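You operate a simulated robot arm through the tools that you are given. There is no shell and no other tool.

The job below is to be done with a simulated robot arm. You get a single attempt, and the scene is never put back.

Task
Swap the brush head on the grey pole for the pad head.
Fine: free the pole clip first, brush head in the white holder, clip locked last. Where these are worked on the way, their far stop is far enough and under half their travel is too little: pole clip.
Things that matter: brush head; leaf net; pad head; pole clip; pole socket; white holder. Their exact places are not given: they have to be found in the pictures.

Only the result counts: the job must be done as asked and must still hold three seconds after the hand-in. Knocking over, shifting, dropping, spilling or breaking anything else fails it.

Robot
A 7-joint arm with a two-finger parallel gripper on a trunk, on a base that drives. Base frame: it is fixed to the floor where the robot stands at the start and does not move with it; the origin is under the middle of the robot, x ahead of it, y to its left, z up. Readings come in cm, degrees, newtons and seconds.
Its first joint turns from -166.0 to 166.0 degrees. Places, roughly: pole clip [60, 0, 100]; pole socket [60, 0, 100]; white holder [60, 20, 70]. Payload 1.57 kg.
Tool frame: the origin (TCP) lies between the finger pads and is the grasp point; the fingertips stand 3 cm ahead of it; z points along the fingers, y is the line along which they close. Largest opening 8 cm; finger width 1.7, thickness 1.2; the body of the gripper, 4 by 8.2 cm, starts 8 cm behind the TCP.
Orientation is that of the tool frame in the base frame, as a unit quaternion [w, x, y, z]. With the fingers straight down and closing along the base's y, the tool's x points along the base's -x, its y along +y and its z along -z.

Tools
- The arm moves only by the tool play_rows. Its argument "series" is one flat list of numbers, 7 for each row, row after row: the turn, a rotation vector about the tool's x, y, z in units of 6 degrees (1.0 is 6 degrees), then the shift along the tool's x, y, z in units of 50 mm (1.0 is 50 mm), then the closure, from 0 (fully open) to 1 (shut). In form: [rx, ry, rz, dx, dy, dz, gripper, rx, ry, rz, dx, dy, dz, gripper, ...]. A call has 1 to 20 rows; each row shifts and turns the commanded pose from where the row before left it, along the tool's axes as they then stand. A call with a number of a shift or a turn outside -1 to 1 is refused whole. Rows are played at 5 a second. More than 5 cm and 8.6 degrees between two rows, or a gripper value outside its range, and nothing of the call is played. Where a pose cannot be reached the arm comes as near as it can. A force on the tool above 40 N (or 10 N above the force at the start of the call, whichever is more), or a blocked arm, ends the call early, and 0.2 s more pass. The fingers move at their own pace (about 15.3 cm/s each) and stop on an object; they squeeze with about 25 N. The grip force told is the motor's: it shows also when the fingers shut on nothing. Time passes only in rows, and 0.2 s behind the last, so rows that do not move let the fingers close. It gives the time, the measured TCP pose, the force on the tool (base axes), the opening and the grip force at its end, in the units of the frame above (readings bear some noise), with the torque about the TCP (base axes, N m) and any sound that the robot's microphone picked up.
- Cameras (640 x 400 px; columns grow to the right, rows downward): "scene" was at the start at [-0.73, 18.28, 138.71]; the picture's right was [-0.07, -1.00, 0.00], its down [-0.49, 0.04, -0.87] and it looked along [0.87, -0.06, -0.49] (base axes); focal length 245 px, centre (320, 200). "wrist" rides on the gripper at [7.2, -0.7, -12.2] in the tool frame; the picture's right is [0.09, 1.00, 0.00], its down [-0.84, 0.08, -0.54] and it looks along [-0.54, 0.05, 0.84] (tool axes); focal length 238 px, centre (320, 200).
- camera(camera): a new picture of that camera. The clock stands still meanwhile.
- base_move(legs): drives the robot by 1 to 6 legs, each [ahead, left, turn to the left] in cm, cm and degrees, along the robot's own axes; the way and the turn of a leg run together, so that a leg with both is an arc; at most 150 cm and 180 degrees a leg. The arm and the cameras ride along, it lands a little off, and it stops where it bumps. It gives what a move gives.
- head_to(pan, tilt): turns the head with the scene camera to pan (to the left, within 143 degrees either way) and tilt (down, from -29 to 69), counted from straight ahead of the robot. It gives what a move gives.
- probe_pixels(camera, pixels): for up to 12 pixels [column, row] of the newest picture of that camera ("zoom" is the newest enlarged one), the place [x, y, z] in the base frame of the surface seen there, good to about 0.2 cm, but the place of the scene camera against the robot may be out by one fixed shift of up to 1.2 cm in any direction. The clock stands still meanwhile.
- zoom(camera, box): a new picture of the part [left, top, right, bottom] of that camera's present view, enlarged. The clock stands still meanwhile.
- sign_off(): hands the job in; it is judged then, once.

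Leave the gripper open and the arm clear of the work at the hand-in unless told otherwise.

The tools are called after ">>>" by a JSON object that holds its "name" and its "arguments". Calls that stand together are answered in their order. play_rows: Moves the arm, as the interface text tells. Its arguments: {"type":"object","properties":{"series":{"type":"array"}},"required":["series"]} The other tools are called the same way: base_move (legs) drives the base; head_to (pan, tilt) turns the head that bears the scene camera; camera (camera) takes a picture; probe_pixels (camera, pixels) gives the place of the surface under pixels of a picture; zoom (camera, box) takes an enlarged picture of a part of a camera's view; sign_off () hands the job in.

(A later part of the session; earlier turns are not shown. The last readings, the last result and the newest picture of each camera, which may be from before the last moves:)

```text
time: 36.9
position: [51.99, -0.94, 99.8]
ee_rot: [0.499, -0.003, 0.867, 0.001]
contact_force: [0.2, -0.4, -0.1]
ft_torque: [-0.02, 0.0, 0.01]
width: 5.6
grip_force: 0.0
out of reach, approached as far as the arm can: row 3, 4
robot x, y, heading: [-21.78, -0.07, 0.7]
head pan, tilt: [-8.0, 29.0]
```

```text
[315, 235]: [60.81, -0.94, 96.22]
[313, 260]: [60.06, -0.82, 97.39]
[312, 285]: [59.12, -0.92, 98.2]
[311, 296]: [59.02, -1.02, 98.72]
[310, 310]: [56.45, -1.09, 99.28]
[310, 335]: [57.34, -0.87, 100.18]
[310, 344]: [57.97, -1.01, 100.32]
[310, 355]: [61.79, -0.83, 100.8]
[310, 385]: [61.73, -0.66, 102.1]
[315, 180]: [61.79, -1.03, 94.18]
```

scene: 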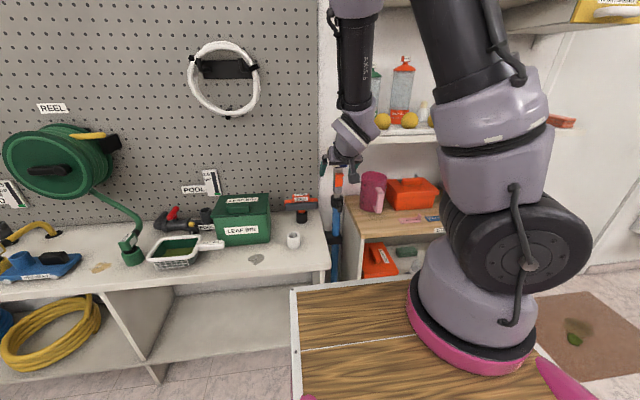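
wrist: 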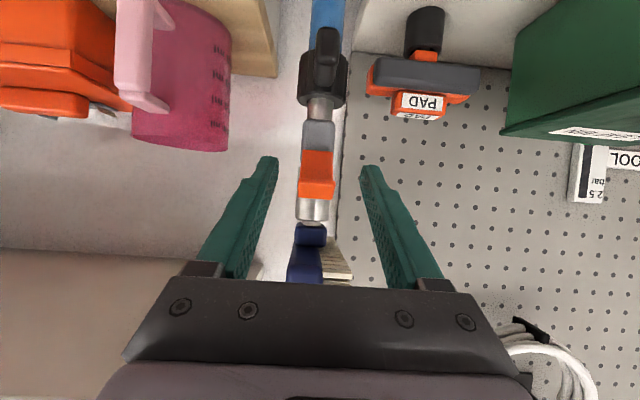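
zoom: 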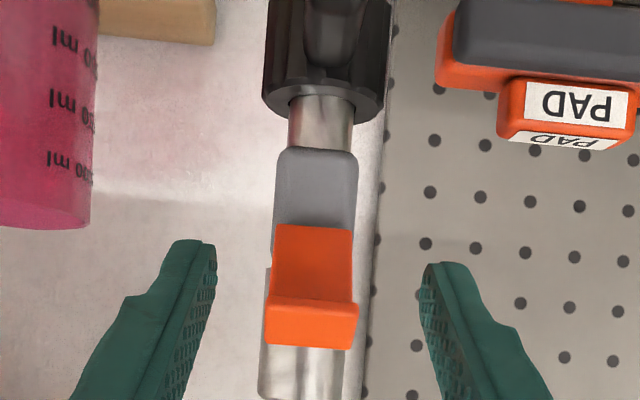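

The latch is at about 36°. I'll close the fingers, rise above the lip and reach in behind the plate's upper edge, tip at about (59.5,101.4).

>>> {"name": "play_rows", "arguments": {"series": [0, 0, 0, 0, 0, -0.05, 1, 0, 0, 0, -0.338, 0, -0.041, 1, 0, 0, 0, -0.338, 0, -0.041, 1, 0, 0, 0, -0.338, 0, 0.009, 1, 0, 0, 0, -0.006, 0, 0.331, 1, 0, 0, 0, -0.006, 0, 0.331, 1, 0, 0, 0, 0, 0, 0, 1]}}

>>> {"name": "camera", "arguments": {"camera": "wrist"}}

```text
time: 38.5
position: [56.99, -1.05, 102.66]
ee_rot: [0.499, -0.003, 0.867, 0.002]
contact_force: [0.1, 0.4, -0.6]
ft_torque: [-0.01, -0.02, 0.01]
width: 0.01
grip_force: 21.6
robot x, y, heading: [-21.52, -0.25, 0.4]
head pan, tilt: [-8.0, 29.0]
```

```text
taken
```

wrist: 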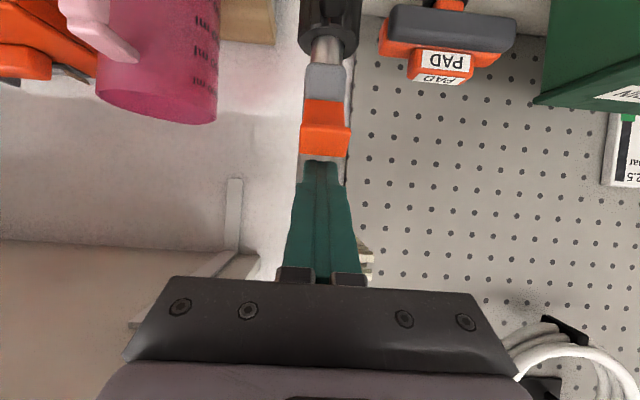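

The fingertips are behind the plate's edge with no contact yet. I'll push down and outward along the latch's arc.

>>> {"name": "play_rows", "arguments": {"series": [0, 0, 0, 0.08, 0, -0.08, 1, 0, 0, 0, 0.08, 0, -0.08, 1, 0, 0, 0, 0.115, 0, -0.02, 1, 0, 0, 0, 0.115, 0, -0.02, 1, 0, 0, 0, 0.126, 0, 0.02, 1, 0, 0, 0, 0.126, 0, 0.02, 1]}}

>>> {"name": "zoom", "arguments": {"camera": "wrist", "box": [250, 60, 390, 220]}}

```text
time: 39.9
position: [54.52, -1.03, 100.38]
ee_rot: [0.499, -0.004, 0.867, 0.002]
contact_force: [-0.9, -0.5, 0.8]
ft_torque: [0.0, 0.01, -0.02]
width: 0.0
grip_force: 21.1
robot x, y, heading: [-21.5, -0.02, -0.0]
head pan, tilt: [-8.0, 29.0]
```

```text
2.50 times, centred on (320, 140) of wrist
```

zoom: 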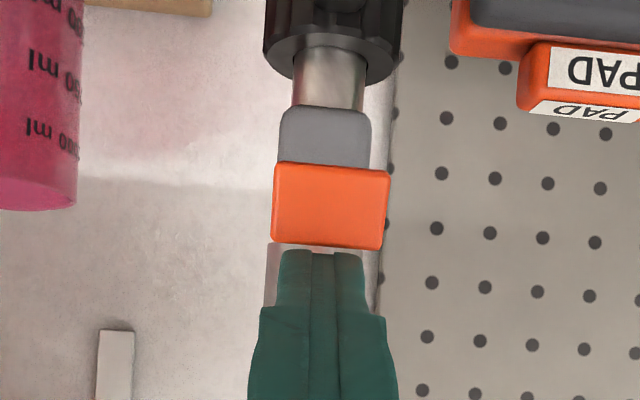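

The latch yields easily. I'll keep going down to find the stop.

>>> {"name": "play_rows", "arguments": {"series": [0, 0, 0, 0.11, 0, 0.04, 1, 0, 0, 0, 0.11, 0, 0.04, 1, 0, 0, 0, 0.1, 0, 0.08, 1, 0, 0, 0, 0.1, 0, 0.08, 1]}}

>>> {"name": "zoom", "arguments": {"camera": "wrist", "box": [250, 60, 390, 220]}}

>>> {"name": "probe_pixels", "arguments": {"camera": "zoom", "pixels": [[320, 130], [325, 160], [325, 180], [325, 210], [325, 235], [325, 245], [325, 260], [325, 300]]}}

```text
time: 40.8
position: [54.71, -0.99, 99.06]
ee_rot: [0.506, -0.001, 0.863, 0.002]
contact_force: [1.7, -0.1, 15.9]
ft_torque: [-0.02, -0.35, 0.04]
width: 0.0
grip_force: 21.1
robot x, y, heading: [-21.65, -0.08, 0.5]
head pan, tilt: [-8.0, 29.0]
stopped in row 4: the force on the tool passed its limit at 48 N (the readings are from after the stop); the commanded pose is now the measured one
```

```text
2.50 times, centred on (320, 140) of wrist
```

zoom: 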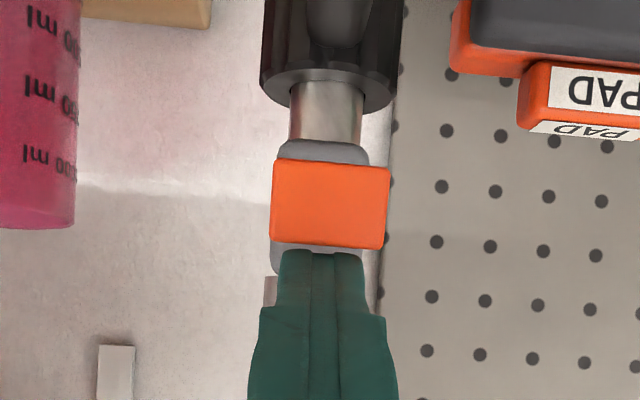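

```text
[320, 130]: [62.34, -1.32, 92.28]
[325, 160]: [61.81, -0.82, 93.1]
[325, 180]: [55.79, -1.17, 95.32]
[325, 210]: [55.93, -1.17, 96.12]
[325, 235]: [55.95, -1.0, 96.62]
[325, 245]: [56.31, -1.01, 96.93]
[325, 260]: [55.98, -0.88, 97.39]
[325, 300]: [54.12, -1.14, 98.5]
```

A firm stop at 48 N; the lip face is now upright at x≈55.9, so the latch lies flat at its far stop. I'll back out and rise.

>>> {"name": "play_rows", "arguments": {"series": [0, 0, 0, -0.1, 0, -0.2, 1, 0, 0, 0, 0, 0, -0.8, 1, 0, 0, 0, 0, 0, -0.8, 0.5, 0, 0, 0, -0.4, 0, -0.6, 0, 0, 0, 0, -0.6, 0, -0.5, 0, 0, 1, 0, -0.6, 0, 0, 0, 0, 1, 0, -0.6, 0, 0, 0, 0, 1, 0, -0.6, 0, 0, 0, 0, 1, 0, -0.6, 0, 0, 0, 0, 0, 0, 0, 0, 0, 0]}}

>>> {"name": "camera", "arguments": {"camera": "wrist"}}

>>> {"name": "camera", "arguments": {"camera": "scene"}}

```text
time: 43.0
position: [56.37, -0.91, 118.22]
ee_rot: [0.339, 0.009, 0.941, -0.023]
contact_force: [-0.8, -0.5, -0.1]
ft_torque: [0.06, 0.0, 0.03]
width: 7.99
grip_force: 0.0
out of reach, approached as far as the arm can: row 3, 4, 5, 9
robot x, y, heading: [-21.7, -0.05, 0.7]
head pan, tilt: [-8.0, 29.0]
```

```text
taken
```

wrist: 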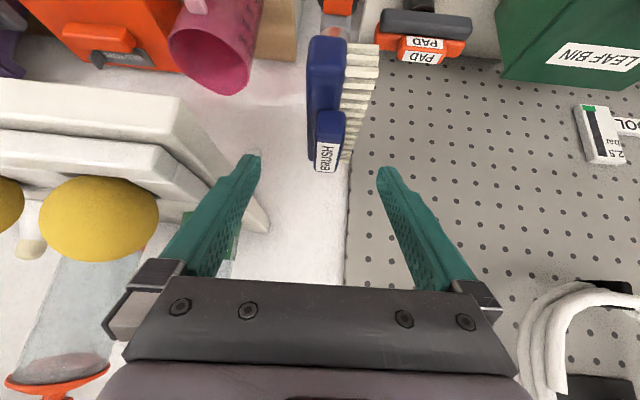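

```text
taken
```

scene: 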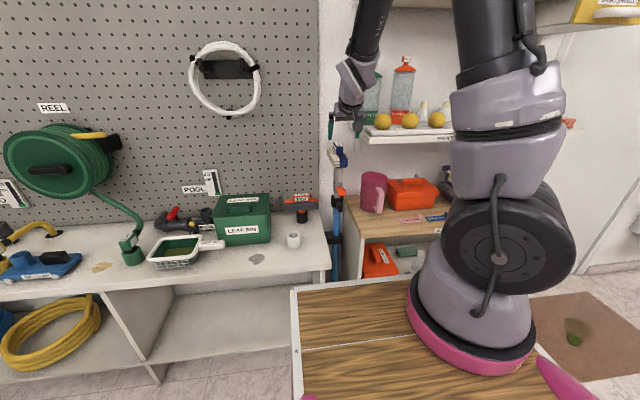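

The latch has stayed open. I'll probe the brush's handle and the nearby shelf edges and lemons for clearance.

>>> {"name": "probe_pixels", "arguments": {"camera": "wrist", "pixels": [[326, 155], [318, 120], [340, 120], [329, 122], [325, 60], [350, 50], [265, 228], [180, 100], [130, 180], [310, 90], [355, 140], [340, 165]]}}

>>> {"name": "zoom", "arguments": {"camera": "wrist", "box": [270, 20, 400, 180]}}

>>> {"name": "zoom", "arguments": {"camera": "scene", "box": [300, 130, 380, 210]}}

```text
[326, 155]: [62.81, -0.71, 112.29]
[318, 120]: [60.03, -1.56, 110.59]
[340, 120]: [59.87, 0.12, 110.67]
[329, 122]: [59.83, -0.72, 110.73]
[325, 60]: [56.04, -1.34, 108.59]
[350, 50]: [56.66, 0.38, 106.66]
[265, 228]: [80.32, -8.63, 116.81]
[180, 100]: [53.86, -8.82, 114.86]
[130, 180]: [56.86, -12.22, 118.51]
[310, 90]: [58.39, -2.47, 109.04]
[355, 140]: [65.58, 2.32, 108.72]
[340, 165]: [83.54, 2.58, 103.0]
```

```text
2.50 times, centred on (335, 100) of wrist
```

zoom: 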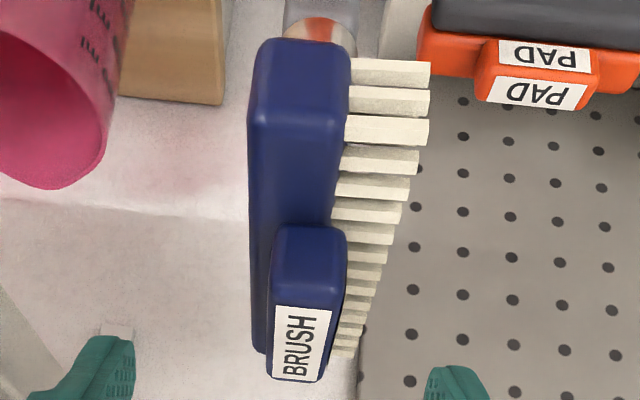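

```text
5.00 times, centred on (340, 170) of scene
```

zoom: 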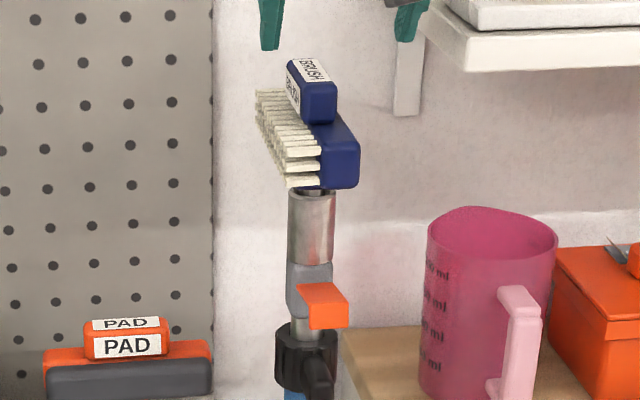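

The latch is flat open. The brush handle spans x 59.9–66.5, y -1.6 to 0.1, z 110.3–113.2, and the shelf lies beyond y<-8.6. I'll pitch the tool to straight down here.

>>> {"name": "play_rows", "arguments": {"series": [0, 1, 0, 0, 0, -0.3, 0, 0, 1, 0, 0, 0, -0.2, 0, 0, 1, 0, 0, 0, -0.2, 0, 0, 1, 0, 0, 0, 0, 0, 0, 1, 0, 0, 0, 0, 0, 0, 1, 0, 0, 0, 0, 0, 0, 0.6, 0, 0, 0, 0, 0, 0, 0, 0, 0, 0, 0, 0]}}

>>> {"name": "camera", "arguments": {"camera": "wrist"}}

```text
time: 44.8
position: [54.49, -0.83, 121.11]
ee_rot: [0.0, 0.015, 1.0, -0.019]
contact_force: [-0.4, 0.2, -0.3]
ft_torque: [0.0, -0.03, -0.02]
width: 8.0
grip_force: 0.0
robot x, y, heading: [-21.53, -0.52, 0.6]
head pan, tilt: [-8.0, 29.0]
```

```text
taken
```

wrist: 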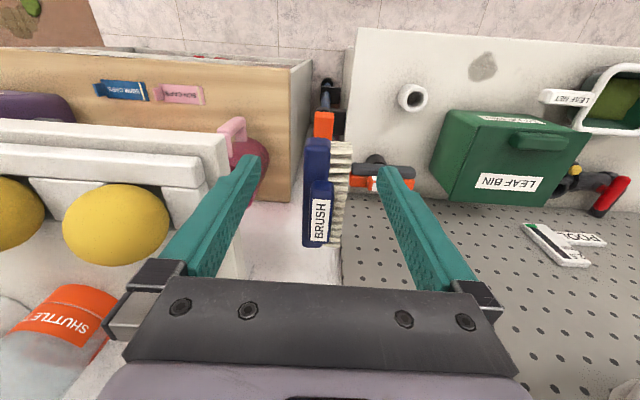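

Now the tool points down. I'll enlarge the brush and probe its handle for yaw and exact place.

>>> {"name": "zoom", "arguments": {"camera": "wrist", "box": [270, 120, 380, 260]}}

>>> {"name": "probe_pixels", "arguments": {"camera": "zoom", "pixels": [[322, 185], [285, 178], [340, 180], [284, 230], [345, 235], [278, 310], [328, 320], [300, 330], [305, 250], [250, 60], [310, 60], [232, 250]]}}

```text
2.86 times, centred on (325, 190) of wrist
```

zoom: 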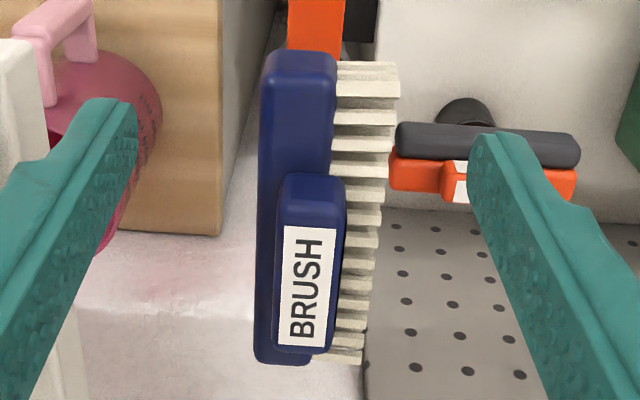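

```text
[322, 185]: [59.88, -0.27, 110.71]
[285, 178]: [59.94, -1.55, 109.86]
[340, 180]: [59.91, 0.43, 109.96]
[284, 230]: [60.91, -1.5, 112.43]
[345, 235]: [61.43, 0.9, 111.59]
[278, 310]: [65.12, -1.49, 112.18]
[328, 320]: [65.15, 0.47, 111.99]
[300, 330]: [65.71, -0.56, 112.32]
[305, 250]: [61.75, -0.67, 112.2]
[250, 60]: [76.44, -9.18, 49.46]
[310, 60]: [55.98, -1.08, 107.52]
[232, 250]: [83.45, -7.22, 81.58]
```

The handle is centred at y≈-0.5, x≈63.2, with its top at z 112.4 and straight along x. I'll straighten the tool and move above it.

>>> {"name": "play_rows", "arguments": {"series": [-0.363, 0, -0.287, 0, 0, 0, 0, 0, 0, 0, -0.58, 0.022, 0, 0, 0, 0, 0, -0.58, 0.022, 0, 0, 0, 0, 0, -0.58, 0.022, 0, 0, 0, 0, 0, 0, 0, 0, 0]}}

>>> {"name": "camera", "arguments": {"camera": "wrist"}}

```text
time: 46.0
position: [63.23, -0.61, 121.11]
ee_rot: [0.001, 0.0, 1.0, 0.001]
contact_force: [-0.2, -0.4, -0.5]
ft_torque: [0.02, -0.01, -0.05]
width: 8.01
grip_force: 0.1
robot x, y, heading: [-21.9, -0.2, 0.6]
head pan, tilt: [-8.0, 29.0]
```

```text
taken
```

wrist: 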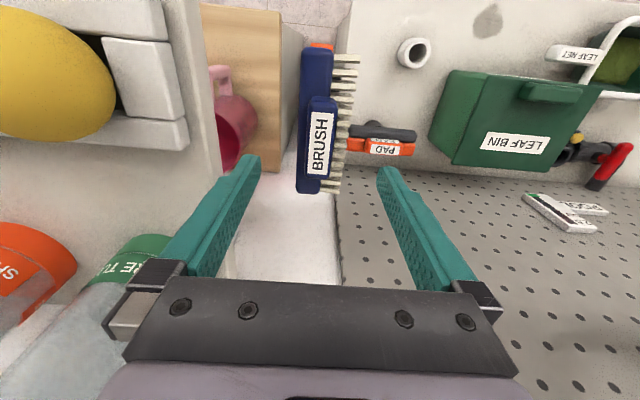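

I'm above the handle. I'll probe the handle, white holder rim and pad head from here.

>>> {"name": "probe_pixels", "arguments": {"camera": "wrist", "pixels": [[320, 140], [311, 140], [332, 140], [322, 100], [318, 178], [414, 41], [402, 53], [427, 53], [414, 64], [380, 148], [370, 150], [395, 150]]}}

>>> {"name": "zoom", "arguments": {"camera": "wrist", "box": [340, 20, 460, 170]}}

```text
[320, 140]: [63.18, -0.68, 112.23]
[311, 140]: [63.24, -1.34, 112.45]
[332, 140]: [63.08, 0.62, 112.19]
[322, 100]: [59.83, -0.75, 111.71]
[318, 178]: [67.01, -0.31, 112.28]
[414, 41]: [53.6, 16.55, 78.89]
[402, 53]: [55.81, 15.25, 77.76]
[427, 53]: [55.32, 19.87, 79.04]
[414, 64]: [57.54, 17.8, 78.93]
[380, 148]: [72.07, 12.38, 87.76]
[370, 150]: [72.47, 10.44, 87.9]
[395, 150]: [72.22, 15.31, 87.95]
```

```text
2.67 times, centred on (400, 95) of wrist
```

zoom: 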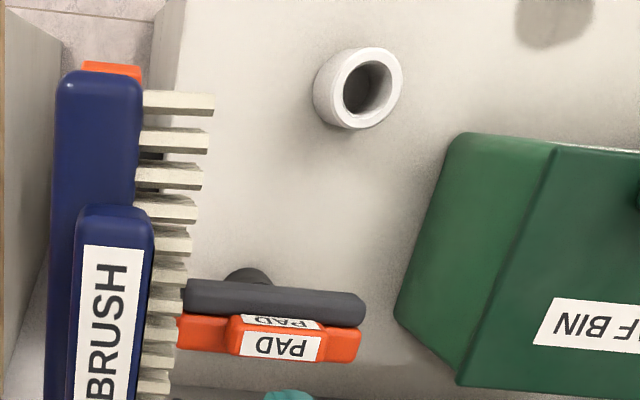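

The handle is centred at (63.3,-0.5). I'll descend to z 113.1 and close on it.

>>> {"name": "play_rows", "arguments": {"series": [0, 0, 0, 0, 0.02, 0.4, 0, 0, 0, 0, 0, 0, 0.4, 0, 0, 0, 0, 0, 0, 0.4, 0, 0, 0, 0, 0, 0, 0.4, 0, 0, 0, 0, 0, 0, 0, 0, 0, 0, 0, 0, 0, 0, 0.6, 0, 0, 0, 0, 0, 0, 0.8, 0, 0, 0, 0, 0, 0, 1, 0, 0, 0, 0, 0, 0, 1]}}

>>> {"name": "camera", "arguments": {"camera": "wrist"}}

```text
time: 48.0
position: [63.15, -0.22, 113.19]
ee_rot: [0.001, 0.001, 1.0, 0.0]
contact_force: [-1.2, -3.2, -0.4]
ft_torque: [-0.35, 0.04, -0.02]
width: 2.56
grip_force: 24.7
robot x, y, heading: [-21.9, -0.02, 0.5]
head pan, tilt: [-8.0, 29.0]
```

```text
taken
```

wrist: 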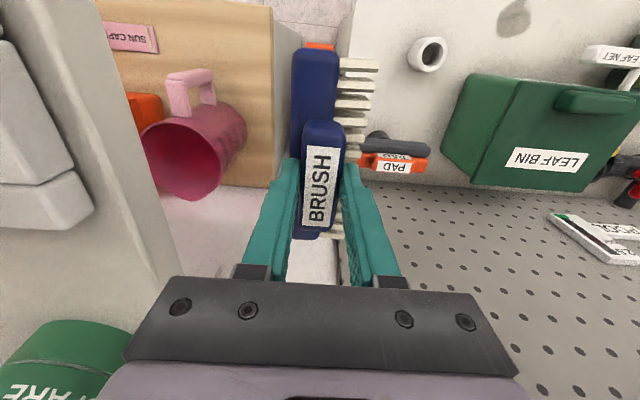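

The handle is gripped at a width of 2.56 cm. I'll lift slowly by 3 cm and read the force.

>>> {"name": "play_rows", "arguments": {"series": [0, 0, 0, 0, 0, -0.1, 1, 0, 0, 0, 0, 0, -0.2, 1, 0, 0, 0, 0, 0, -0.3, 1, 0, 0, 0, 0, 0, 0, 1]}}

>>> {"name": "camera", "arguments": {"camera": "wrist"}}

>>> {"name": "zoom", "arguments": {"camera": "scene", "box": [300, 120, 380, 220]}}

```text
time: 49.0
position: [63.06, -0.22, 116.14]
ee_rot: [0.001, 0.0, 1.0, 0.001]
contact_force: [0.4, -0.1, -2.7]
ft_torque: [-0.08, -0.01, -0.02]
width: 2.56
grip_force: 24.9
robot x, y, heading: [-21.67, -0.14, 0.5]
head pan, tilt: [-8.0, 29.0]
```

```text
taken
```

wrist: 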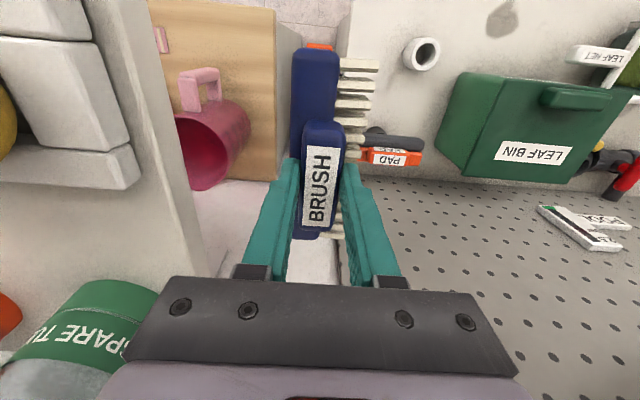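

```text
4.00 times, centred on (340, 170) of scene
```

zoom: 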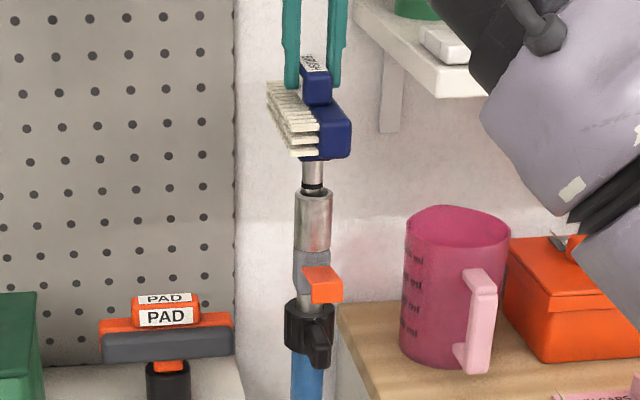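

It slides out freely, with a metal spigot and black ring showing. I'll lift 5 cm more.

>>> {"name": "play_rows", "arguments": {"series": [0, 0, 0, 0, 0, -0.3, 1, 0, 0, 0, 0, 0, -0.4, 1, 0, 0, 0, 0, 0, -0.3, 1, 0, 0, 0, 0, 0, 0, 1]}}

>>> {"name": "zoom", "arguments": {"camera": "scene", "box": [300, 90, 380, 190]}}

```text
time: 50.0
position: [63.15, -0.4, 121.33]
ee_rot: [0.001, 0.0, 1.0, 0.001]
contact_force: [0.2, 0.0, -2.8]
ft_torque: [0.02, -0.03, -0.01]
width: 2.55
grip_force: 25.1
robot x, y, heading: [-21.68, 0.23, 0.5]
head pan, tilt: [-8.0, 29.0]
```

```text
4.00 times, centred on (340, 140) of scene
```

zoom: 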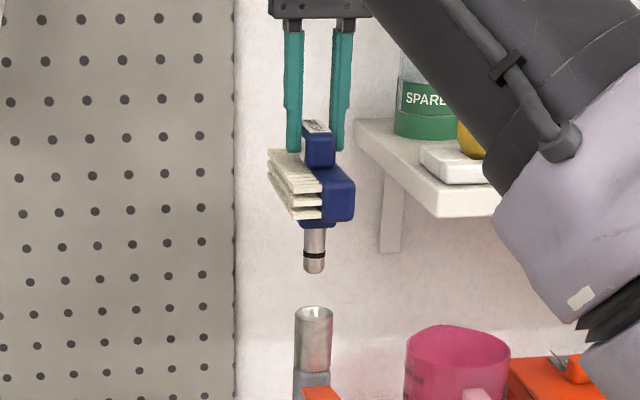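

The spigot is out. I'll probe the spigot's bottom, the nub and the socket rim.

>>> {"name": "probe_pixels", "arguments": {"camera": "zoom", "pixels": [[314, 268], [314, 255], [314, 240], [318, 225], [306, 262], [324, 262], [314, 309], [297, 315], [331, 315], [314, 324], [314, 340], [318, 150]]}}

```text
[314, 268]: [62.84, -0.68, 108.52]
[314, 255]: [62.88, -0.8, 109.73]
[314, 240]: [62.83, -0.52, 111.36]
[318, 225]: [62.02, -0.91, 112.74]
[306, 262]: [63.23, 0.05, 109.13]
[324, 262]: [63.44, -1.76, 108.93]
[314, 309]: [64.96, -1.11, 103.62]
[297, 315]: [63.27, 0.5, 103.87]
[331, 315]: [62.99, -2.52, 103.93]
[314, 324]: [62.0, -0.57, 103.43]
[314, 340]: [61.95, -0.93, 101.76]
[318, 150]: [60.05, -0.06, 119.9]
```

The spigot is about 4 cm long, its bottom 13.2 cm below the TCP. I'll carry it at this height toward above the white holder, to about (55.4,18).

>>> {"name": "play_rows", "arguments": {"series": [0, 0, 0, 0.312, 0.744, 0, 1, 0, 0, 0, 0.312, 0.744, 0, 1, 0, 0, 0, 0.312, 0.744, 0, 1, 0, 0, 0, 0.312, 0.744, 0, 1, 0, 0, 0, 0.312, 0.744, 0, 1, 0, 0, 0, 0, 0, 0, 1, 0, 0, 0, 0, 0, 0, 1]}}

>>> {"name": "camera", "arguments": {"camera": "wrist"}}

>>> {"name": "camera", "arguments": {"camera": "scene"}}

```text
time: 51.6
position: [55.16, 18.22, 120.71]
ee_rot: [0.001, 0.0, 1.0, 0.001]
contact_force: [-0.2, 0.2, -1.4]
ft_torque: [-0.01, 0.03, -0.03]
width: 2.56
grip_force: 24.6
robot x, y, heading: [-21.63, -0.58, 0.4]
head pan, tilt: [-8.0, 29.0]
```

```text
taken
```

wrist: 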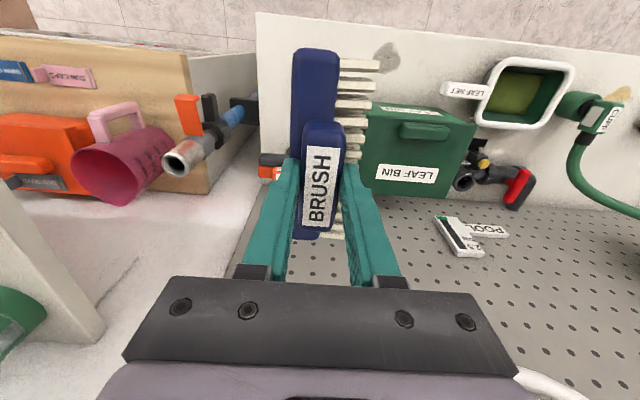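

```text
taken
```

scene: 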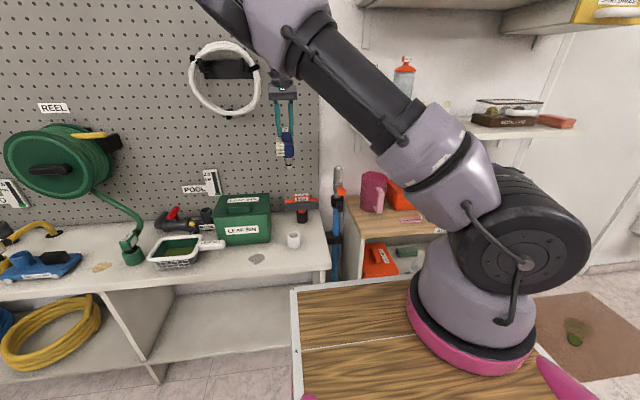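

The brush hangs at about (286,155) in the scene view and the holder is at (293,240). I'll enlarge both and probe them with the same camera so any fixed shift cancels.

>>> {"name": "zoom", "arguments": {"camera": "scene", "box": [266, 130, 314, 170]}}

>>> {"name": "probe_pixels", "arguments": {"camera": "zoom", "pixels": [[320, 300], [320, 320], [320, 335], [300, 320], [340, 320], [330, 350], [310, 350], [320, 365]]}}

>>> {"name": "zoom", "arguments": {"camera": "scene", "box": [270, 220, 318, 260]}}

>>> {"name": "probe_pixels", "arguments": {"camera": "zoom", "pixels": [[320, 160], [320, 180], [320, 200], [320, 220], [290, 180], [340, 180], [320, 240], [320, 260]]}}

```text
10.00 times, centred on (290, 150) of scene
```

zoom: 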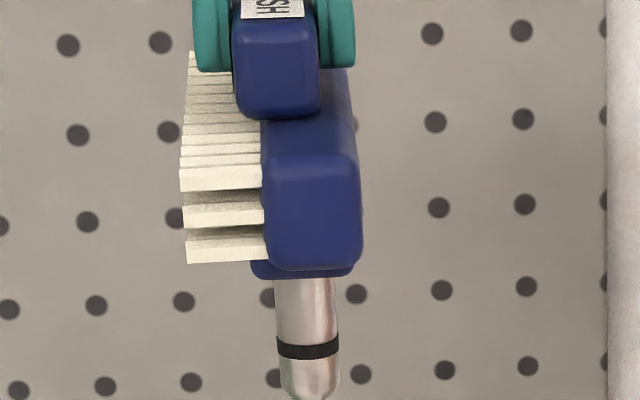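

```text
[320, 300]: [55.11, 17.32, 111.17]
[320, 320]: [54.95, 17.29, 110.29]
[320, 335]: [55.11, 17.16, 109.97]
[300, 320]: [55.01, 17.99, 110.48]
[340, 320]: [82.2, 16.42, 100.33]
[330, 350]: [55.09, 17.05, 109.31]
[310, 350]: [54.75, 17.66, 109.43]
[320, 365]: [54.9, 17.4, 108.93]
```

```text
10.00 times, centred on (294, 240) of scene
```

zoom: 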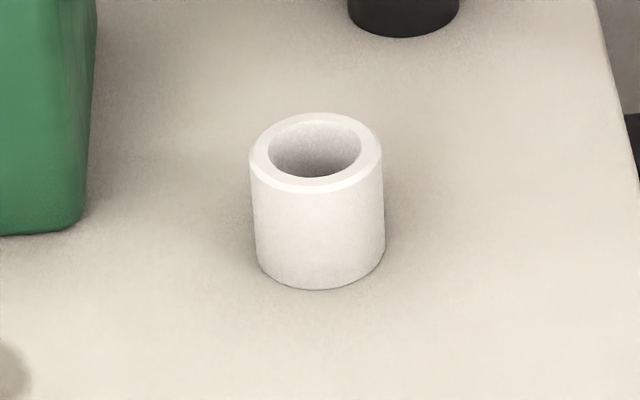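

```text
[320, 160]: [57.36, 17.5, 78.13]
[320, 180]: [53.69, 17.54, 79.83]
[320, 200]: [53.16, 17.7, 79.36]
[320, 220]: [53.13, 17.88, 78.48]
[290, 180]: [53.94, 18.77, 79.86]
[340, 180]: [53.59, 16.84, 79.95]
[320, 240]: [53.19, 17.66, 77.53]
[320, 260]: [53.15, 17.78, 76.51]
```

The spigot axis is at about (56.0,17.7), the holder's hole at (55.65,17.7), with its rim at z≈80 by the same camera. I'll shift 0.35 cm toward the robot and go down 25.5 cm, leaving 2 cm above the rim.

>>> {"name": "play_rows", "arguments": {"series": [0, 0, 0, 0.07, 0, 0.6, 1, 0, 0, 0, 0, 0, 0.8, 1, 0, 0, 0, 0, 0, 0.8, 1, 0, 0, 0, 0, 0, 0.8, 1, 0, 0, 0, 0, 0, 0.8, 1, 0, 0, 0, 0, 0, 0.8, 1, 0, 0, 0, 0, 0, 0.5, 1, 0, 0, 0, 0, 0, 0, 1, 0, 0, 0, 0, 0, 0, 1]}}

>>> {"name": "camera", "arguments": {"camera": "scene"}}

>>> {"name": "zoom", "arguments": {"camera": "scene", "box": [262, 200, 326, 250]}}

```text
time: 53.6
position: [54.78, 18.32, 95.59]
ee_rot: [0.001, 0.0, 1.0, 0.0]
contact_force: [-0.5, -0.7, -1.8]
ft_torque: [-0.04, 0.02, 0.01]
width: 2.57
grip_force: 24.9
robot x, y, heading: [-21.95, 0.13, 0.7]
head pan, tilt: [-8.0, 29.0]
```

```text
taken
```

scene: 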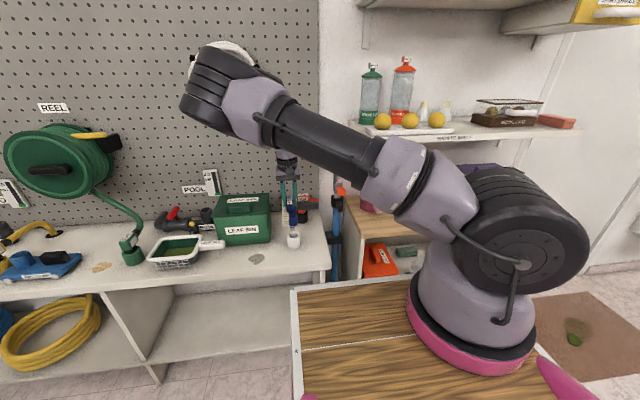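

```text
8.00 times, centred on (294, 225) of scene
```

zoom: 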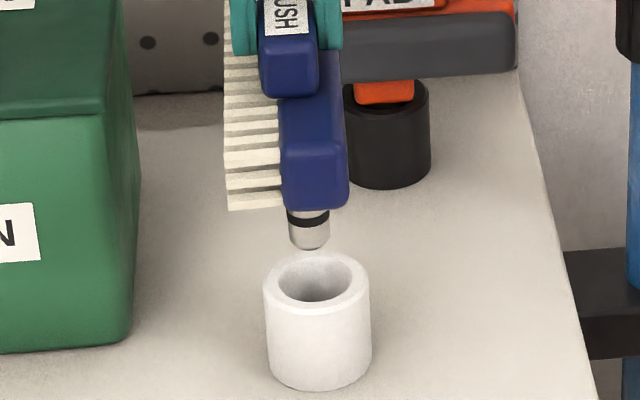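

I'll probe the spigot and the rim again at this height.

>>> {"name": "probe_pixels", "arguments": {"camera": "zoom", "pixels": [[309, 235], [309, 228], [295, 232], [324, 232], [309, 244], [317, 300], [317, 320], [266, 300], [368, 300], [317, 255], [280, 310], [355, 310]]}}

```text
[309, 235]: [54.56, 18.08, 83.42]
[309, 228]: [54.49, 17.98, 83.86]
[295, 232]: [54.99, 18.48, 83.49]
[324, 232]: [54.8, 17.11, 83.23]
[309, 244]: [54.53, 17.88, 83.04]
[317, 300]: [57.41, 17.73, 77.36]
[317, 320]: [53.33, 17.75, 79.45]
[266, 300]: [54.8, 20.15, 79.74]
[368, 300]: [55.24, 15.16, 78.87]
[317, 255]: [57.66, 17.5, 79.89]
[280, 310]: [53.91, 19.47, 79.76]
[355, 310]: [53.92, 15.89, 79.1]
```

The spigot is 0.25 cm too far left, so I'll shift -0.25 cm in y and descend 5.5 cm into the holder.

>>> {"name": "play_rows", "arguments": {"series": [0, 0, 0, 0, -0.05, 0, 1, 0, 0, 0, 0, 0, 0.3, 1, 0, 0, 0, 0, 0, 0.3, 1, 0, 0, 0, 0, 0, 0.3, 1, 0, 0, 0, 0, 0, 0.2, 1, 0, 0, 0, 0, 0, 0, 1]}}

>>> {"name": "zoom", "arguments": {"camera": "scene", "box": [262, 200, 326, 250]}}

```text
time: 55.0
position: [55.0, 18.03, 89.92]
ee_rot: [0.0, -0.001, 1.0, 0.0]
contact_force: [-0.3, 0.4, -2.2]
ft_torque: [0.0, 0.02, 0.0]
width: 2.57
grip_force: 24.4
robot x, y, heading: [-21.99, -0.06, 0.5]
head pan, tilt: [-8.0, 29.0]
```

```text
8.00 times, centred on (294, 225) of scene
```

zoom: 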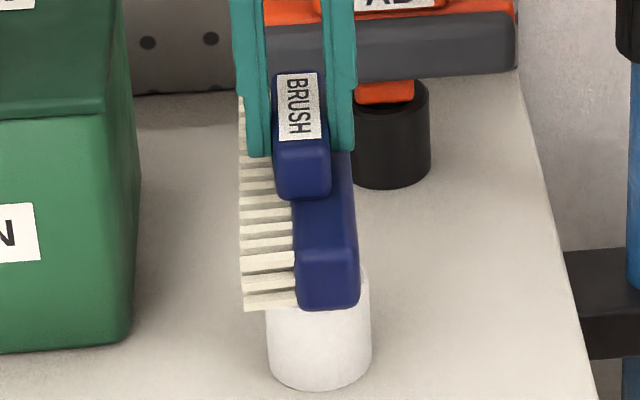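

It goes in without force. I'll continue down in small steps until it seats.

>>> {"name": "play_rows", "arguments": {"series": [0, 0, 0, 0, 0, 0.06, 1, 0, 0, 0, 0, 0, 0.06, 1, 0, 0, 0, 0, 0, 0.06, 1, 0, 0, 0, 0, 0, 0.06, 1, 0, 0, 0, 0, 0, 0, 1]}}

```text
time: 56.2
position: [54.96, 18.19, 88.82]
ee_rot: [0.0, 0.0, 1.0, 0.0]
contact_force: [-0.8, -0.4, -1.7]
ft_torque: [0.0, 0.0, -0.02]
width: 2.55
grip_force: 24.6
robot x, y, heading: [-21.66, -0.23, 0.6]
head pan, tilt: [-8.0, 29.0]
```

No contact yet at 88.8, so I'll keep going down slowly.

>>> {"name": "play_rows", "arguments": {"series": [0, 0, 0, 0, 0, 0.04, 1, 0, 0, 0, 0, 0, 0.04, 1, 0, 0, 0, 0, 0, 0.04, 1, 0, 0, 0, 0, 0, 0, 1]}}

>>> {"name": "zoom", "arguments": {"camera": "scene", "box": [262, 200, 326, 250]}}

```text
time: 57.2
position: [55.12, 18.16, 88.57]
ee_rot: [0.001, 0.0, 1.0, 0.001]
contact_force: [1.0, 1.0, 18.7]
ft_torque: [0.03, -0.26, 0.03]
width: 2.58
grip_force: 25.3
robot x, y, heading: [-21.88, 0.14, 0.3]
head pan, tilt: [-8.0, 29.0]
```

```text
8.00 times, centred on (294, 225) of scene
```

zoom: 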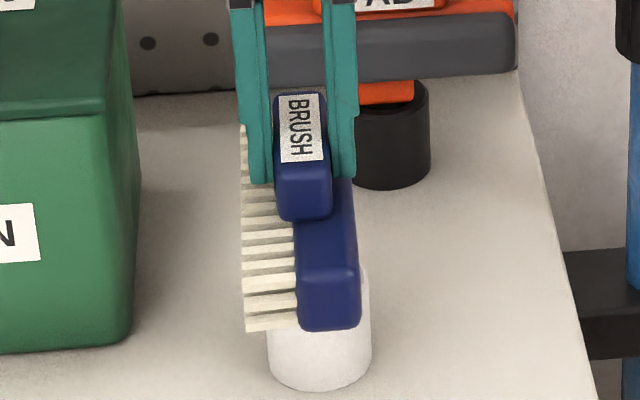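

It's seated (18.7 N up at z 88.57, as predicted). I'll relieve the press by 0.3 cm, open, and rise straight up.

>>> {"name": "play_rows", "arguments": {"series": [0, 0, 0, 0, 0, -0.06, 1, 0, 0, 0, 0, 0, 0, 1, 0, 0, 0, 0, 0, 0, 0.7, 0, 0, 0, 0, 0, 0, 0.3, 0, 0, 0, 0, 0, 0, 0, 0, 0, 0, 0, 0, -0.2, 0, 0, 0, 0, 0, 0, -0.5, 0, 0, 0, 0, 0, 0, -0.8, 0, 0, 0, 0, 0, 0, -0.8, 0, 0, 0, 0, 0, 0, -0.4, 0, 0, 0, 0, 0, 0, 0, 0]}}

>>> {"name": "camera", "arguments": {"camera": "wrist"}}

>>> {"name": "zoom", "arguments": {"camera": "scene", "box": [242, 180, 338, 250]}}

```text
time: 59.6
position: [55.0, 17.99, 101.99]
ee_rot: [0.001, 0.0, 1.0, 0.0]
contact_force: [-0.1, -0.1, -0.7]
ft_torque: [0.0, 0.02, 0.02]
width: 8.0
grip_force: 0.0
robot x, y, heading: [-21.73, -0.13, 0.5]
head pan, tilt: [-8.0, 29.0]
```

```text
taken
```

wrist: 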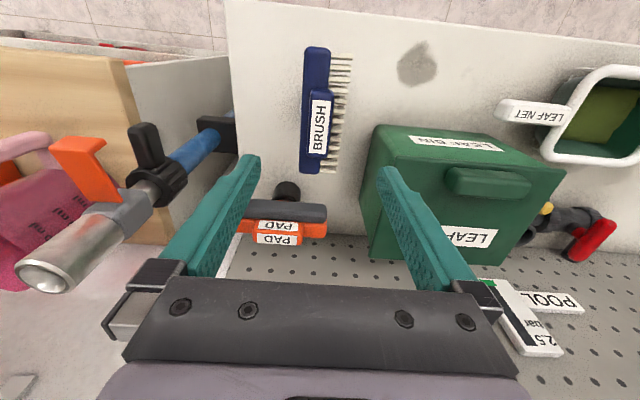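

```text
5.71 times, centred on (290, 215) of scene
```

zoom: 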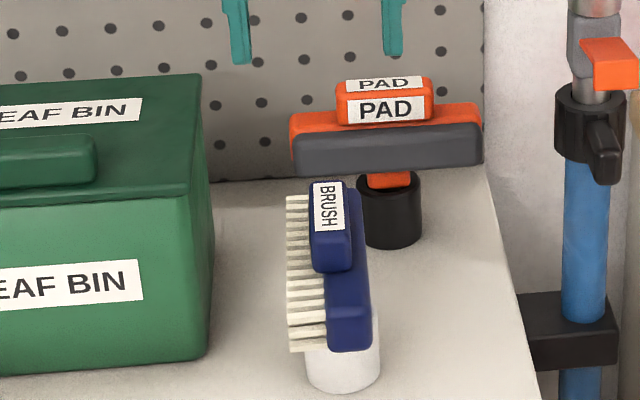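

The brush head stands upright in the white holder. Next is the pad head, whose handle runs along y, so I'll rise a little and turn the tool 90° to close along x.

>>> {"name": "play_rows", "arguments": {"series": [0, 0, -1, 0, 0, -0.2, 0, 0, 0, -1, 0, 0, -0.2, 0, 0, 0, -1, 0, 0, -0.2, 0, 0, 0, -1, 0, 0, 0, 0, 0, 0, -1, 0, 0, 0, 0, 0, 0, -1, 0, 0, 0, 0, 0, 0, -1, 0, 0, 0, 0, 0, 0, -1, 0, 0, 0, 0, 0, 0, -1, 0, 0, 0, 0, 0, 0, -1, 0, 0, 0, 0, 0, 0, -1, 0, 0, 0, 0, 0, 0, -1, 0, 0, 0, 0, 0, 0, -1, 0, 0, 0, 0, 0, 0, -1, 0, 0, 0, 0, 0, 0, -1, 0, 0, 0, 0, 0, 0, 0, 0, 0, 0, 0]}}

>>> {"name": "camera", "arguments": {"camera": "wrist"}}

>>> {"name": "camera", "arguments": {"camera": "scene"}}

```text
time: 63.0
position: [54.95, 18.01, 105.05]
ee_rot: [-0.001, -0.707, 0.707, -0.001]
contact_force: [-0.8, 0.6, 0.7]
ft_torque: [-0.03, 0.04, 0.0]
width: 8.01
grip_force: 0.0
robot x, y, heading: [-21.61, -0.12, 0.4]
head pan, tilt: [-8.0, 29.0]
```

```text
taken
```

wrist: 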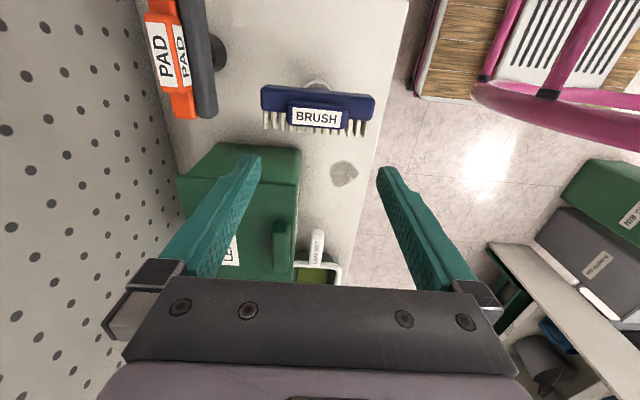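

```text
taken
```

scene: 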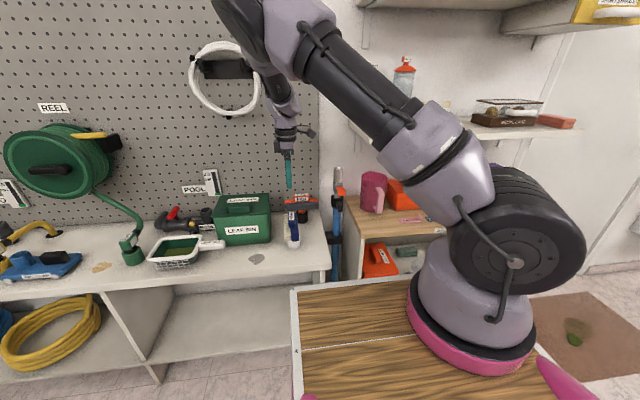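

The tool now closes along x. I'll move above the pad handle, to about (71.5,13,105).

>>> {"name": "play_rows", "arguments": {"series": [0, 0, 0, 0.2, -0.66, 0, 0, 0, 0, 0, 0.2, -0.66, 0, 0, 0, 0, 0, 0.2, -0.66, 0, 0, 0, 0, 0, 0.2, -0.66, 0, 0, 0, 0, 0, 0.2, -0.66, 0, 0, 0, 0, 0, 0, 0, 0, 0]}}

>>> {"name": "camera", "arguments": {"camera": "wrist"}}

```text
time: 64.4
position: [71.52, 12.95, 105.07]
ee_rot: [0.0, 0.707, -0.707, 0.001]
contact_force: [-0.9, -0.5, 0.1]
ft_torque: [-0.02, -0.01, -0.03]
width: 8.01
grip_force: 0.1
robot x, y, heading: [-21.98, -0.23, 0.6]
head pan, tilt: [-8.0, 29.0]
```

```text
taken
```

wrist: 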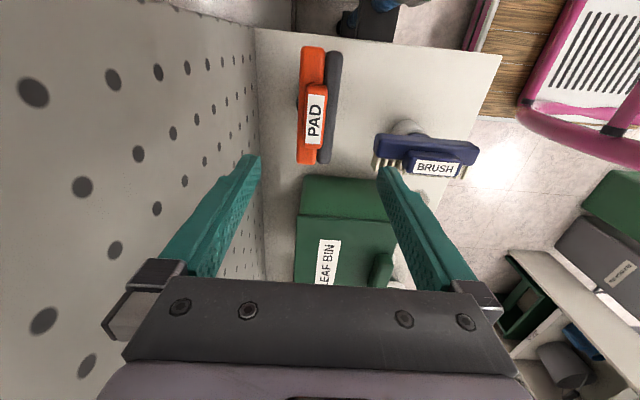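

I'm above the pad. I'll enlarge it and probe its handle.

>>> {"name": "zoom", "arguments": {"camera": "wrist", "box": [270, 30, 370, 180]}}

>>> {"name": "probe_pixels", "arguments": {"camera": "zoom", "pixels": [[310, 230], [285, 235], [330, 235], [305, 175], [300, 285], [283, 200], [332, 200], [275, 120], [350, 150], [340, 90], [265, 320], [310, 160]]}}

```text
2.67 times, centred on (320, 105) of wrist
```

zoom: 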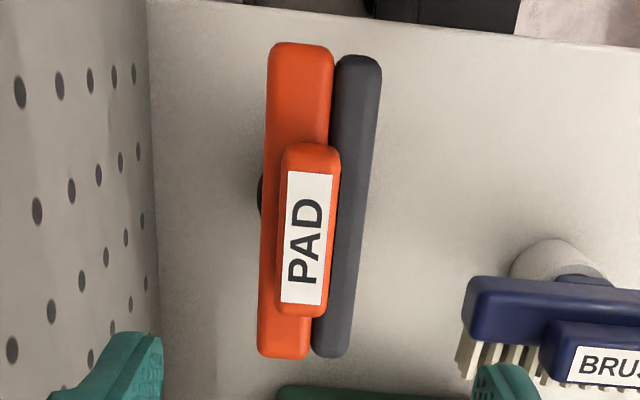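

```text
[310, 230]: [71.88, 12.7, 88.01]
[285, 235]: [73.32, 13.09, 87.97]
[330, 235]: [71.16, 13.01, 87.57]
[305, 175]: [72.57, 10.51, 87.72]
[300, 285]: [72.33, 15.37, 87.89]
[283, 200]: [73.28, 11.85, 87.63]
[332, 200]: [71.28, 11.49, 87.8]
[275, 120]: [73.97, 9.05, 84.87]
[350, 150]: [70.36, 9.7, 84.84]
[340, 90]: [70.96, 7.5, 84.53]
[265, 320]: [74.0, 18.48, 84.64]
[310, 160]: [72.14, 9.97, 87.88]
```

The handle is centred at (72.25,12.9) with its top at z 87.95. I'll descend to z 88.7 and close.

>>> {"name": "play_rows", "arguments": {"series": [0, 0, 0, 0.01, -0.146, 0.4, 0, 0, 0, 0, 0, 0, 0.8, 0, 0, 0, 0, 0, 0, 0.8, 0, 0, 0, 0, 0, 0, 0.7, 0, 0, 0, 0, 0, 0, 0.3, 0, 0, 0, 0, 0, 0, 0.26, 0, 0, 0, 0, 0, 0, 0, 0]}}

>>> {"name": "camera", "arguments": {"camera": "wrist"}}

```text
time: 66.0
position: [72.27, 13.12, 88.94]
ee_rot: [-0.001, 0.707, -0.707, 0.001]
contact_force: [-0.2, 0.9, 0.7]
ft_torque: [0.02, 0.02, -0.03]
width: 8.0
grip_force: 0.0
robot x, y, heading: [-21.49, -0.08, 0.5]
head pan, tilt: [-8.0, 29.0]
```

```text
taken
```

wrist: 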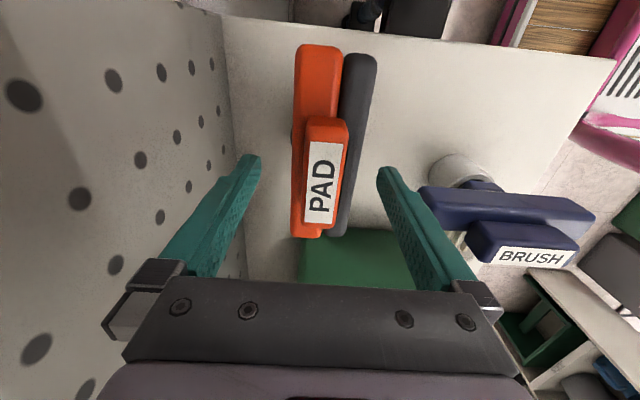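

The fingers straddle the handle. I'll go 0.25 cm lower and close.

>>> {"name": "play_rows", "arguments": {"series": [0, 0, 0, 0.02, 0, 0.05, 0, 0, 0, 0, 0, 0, 0, 0.5, 0, 0, 0, 0, 0, 0, 0.7, 0, 0, 0, 0, 0, 0, 0.9, 0, 0, 0, 0, 0, 0, 1, 0, 0, 0, 0, 0, 0, 1]}}

>>> {"name": "camera", "arguments": {"camera": "wrist"}}

```text
time: 67.4
position: [72.27, 12.91, 88.65]
ee_rot: [-0.001, 0.707, -0.707, 0.001]
contact_force: [-1.7, -0.2, 1.4]
ft_torque: [-0.03, 0.11, -0.01]
width: 2.56
grip_force: 25.1
robot x, y, heading: [-22.02, -0.11, 0.5]
head pan, tilt: [-8.0, 29.0]
```

```text
taken
```

wrist: 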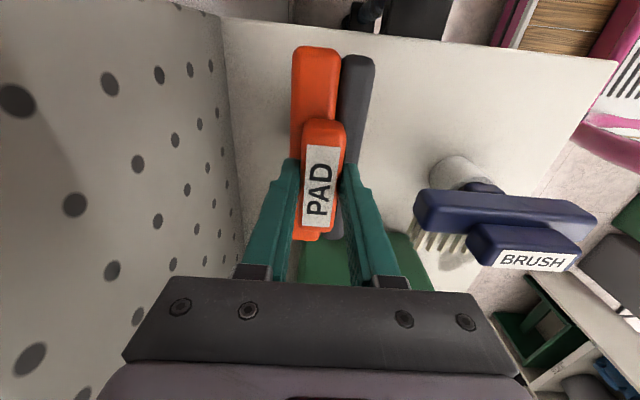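

The pad handle is gripped. I'll lift slowly by 3 cm, then 6 more.

>>> {"name": "play_rows", "arguments": {"series": [0, 0, 0, 0, 0, -0.1, 1, 0, 0, 0, 0, 0, -0.2, 1, 0, 0, 0, 0, 0, -0.3, 1, 0, 0, 0, 0, 0, -0.6, 1, 0, 0, 0, 0, 0, -0.6, 1, 0, 0, 0, 0, 0, 0, 1]}}

>>> {"name": "camera", "arguments": {"camera": "scene"}}

>>> {"name": "zoom", "arguments": {"camera": "scene", "box": [262, 150, 342, 220]}}

```text
time: 68.8
position: [72.3, 12.94, 97.63]
ee_rot: [0.001, -0.707, 0.707, 0.0]
contact_force: [0.7, 0.6, -1.7]
ft_torque: [0.0, 0.01, -0.01]
width: 2.57
grip_force: 24.6
robot x, y, heading: [-21.47, -0.05, 0.5]
head pan, tilt: [-8.0, 29.0]
```

```text
taken
```

scene: 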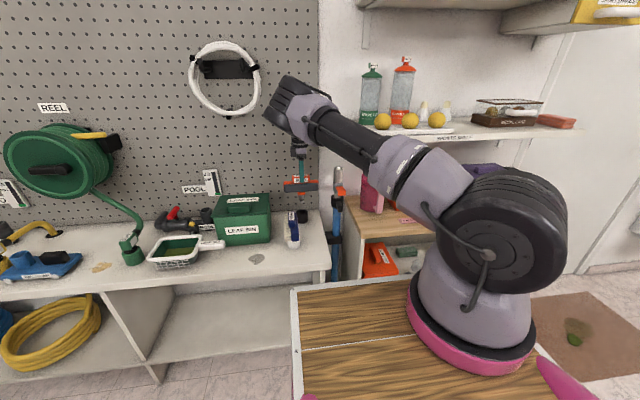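

```text
5.71 times, centred on (302, 185) of scene
```

zoom: 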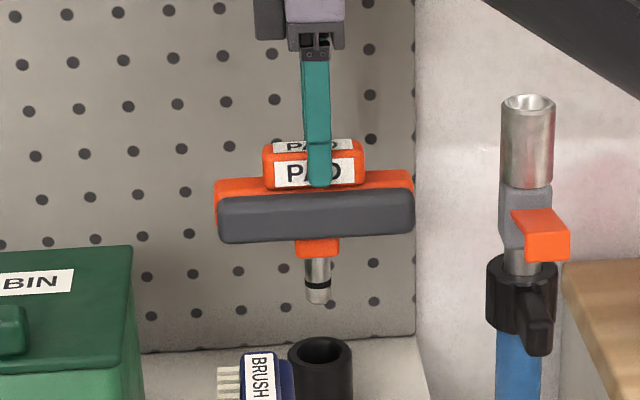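

The pad is free of its stand, with the same kind of spigot. I'll lift it to z 122 and move away from the wall.

>>> {"name": "play_rows", "arguments": {"series": [0, 0, 0, 0, 0, -0.8, 1, 0, 0, 0, 0, 0, -0.82, 1, 0, 0, 0, 0, 0, -0.82, 1, 0, 0, 0, 0, 0, -0.82, 1, 0, 0, 0, 0, 0, -0.82, 1, 0, 0, 0, 0, 0, -0.8, 1, 0, 0, 0, 0, 0.5, 0, 1, 0, 0, 0, 0, 0.5, 0, 1, 0, 0, 0, 0, 0.4, 0, 1, 0, 0, 0, 0, 0, 0, 1]}}

>>> {"name": "play_rows", "arguments": {"series": [0, 0, 1, 0, 0, 0, 1, 0, 0, 1, 0, 0, 0, 1, 0, 0, 1, 0, 0, 0, 1, 0, 0, 1, 0, 0, 0, 1, 0, 0, 1, 0, 0, 0, 1, 0, 0, 1, 0, 0, 0, 1, 0, 0, 1, 0, 0, 0, 1, 0, 0, 1, 0, 0, 0, 1, 0, 0, 1, 0, 0, 0, 1, 0, 0, 1, 0, 0, 0, 1, 0, 0, 1, 0, 0, 0, 1, 0, 0, 1, 0, 0, 0, 1, 0, 0, 1, 0, 0, 0, 1, 0, 0, 1, 0, 0, 0, 1, 0, 0, 1, 0, 0, 0, 1, 0, 0, 0, 0, 0, 0, 1]}}

>>> {"name": "camera", "arguments": {"camera": "wrist"}}

>>> {"name": "camera", "arguments": {"camera": "scene"}}

```text
time: 71.0
position: [65.07, 13.07, 121.71]
ee_rot: [0.001, -0.707, 0.707, 0.0]
contact_force: [-0.1, 0.0, -2.3]
ft_torque: [-0.02, 0.01, 0.01]
width: 2.56
grip_force: 25.1
robot x, y, heading: [-22.12, 0.06, 0.4]
head pan, tilt: [-8.0, 29.0]
```

```text
time: 74.4
position: [65.16, 12.83, 121.93]
ee_rot: [0.001, 0.001, 1.0, 0.0]
contact_force: [0.1, 0.6, -1.8]
ft_torque: [-0.02, 0.0, 0.01]
width: 2.55
grip_force: 25.1
robot x, y, heading: [-21.93, -0.15, 0.3]
head pan, tilt: [-8.0, 29.0]
```

```text
taken
```

wrist: 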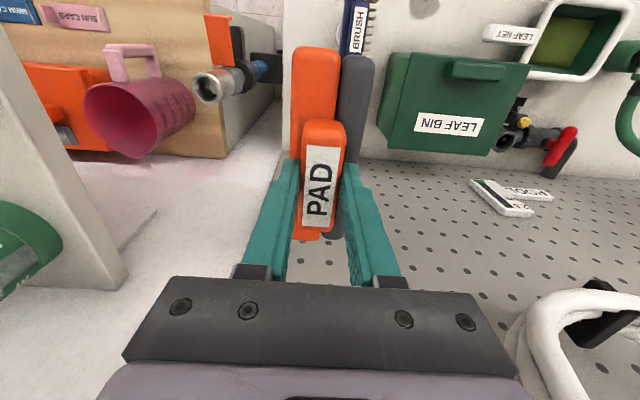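

```text
taken
```

scene: 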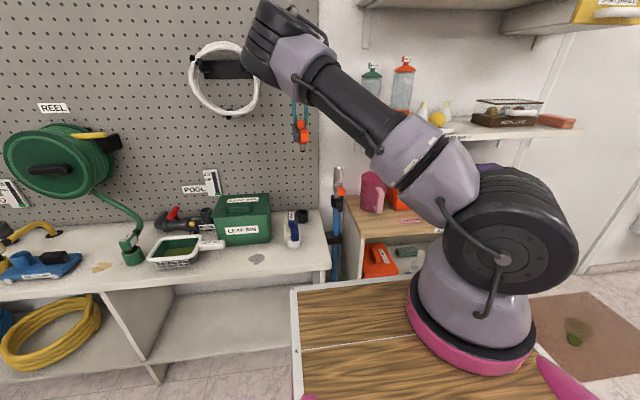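

The pad is turned as the brush was. I'll carry it over the pole socket, to about (63.15,-0.35,122).

>>> {"name": "play_rows", "arguments": {"series": [0, 0, 0, 0.1, -0.66, 0, 1, 0, 0, 0, 0.1, -0.66, 0, 1, 0, 0, 0, 0.1, -0.66, 0, 1, 0, 0, 0, 0.1, -0.66, 0, 1, 0, 0, 0, 0, 0, 0, 1, 0, 0, 0, 0, 0, 0, 1]}}

>>> {"name": "camera", "arguments": {"camera": "scene"}}

>>> {"name": "zoom", "arguments": {"camera": "scene", "box": [304, 130, 368, 180]}}

```text
time: 75.8
position: [63.25, -0.29, 122.03]
ee_rot: [0.001, -0.001, 1.0, -0.001]
contact_force: [0.1, 0.1, -2.7]
ft_torque: [-0.01, 0.05, 0.01]
width: 2.56
grip_force: 24.4
robot x, y, heading: [-21.91, 0.1, 0.1]
head pan, tilt: [-8.0, 29.0]
```

```text
taken
```

scene: 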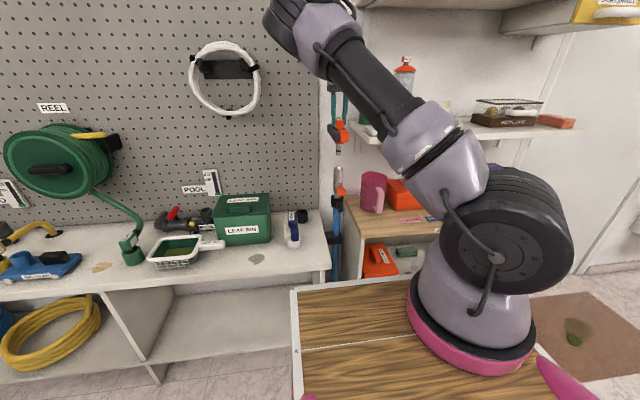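

```text
8.00 times, centred on (336, 155) of scene
```

zoom: 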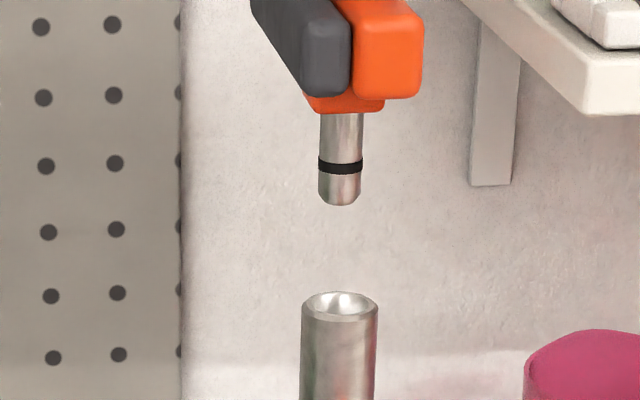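

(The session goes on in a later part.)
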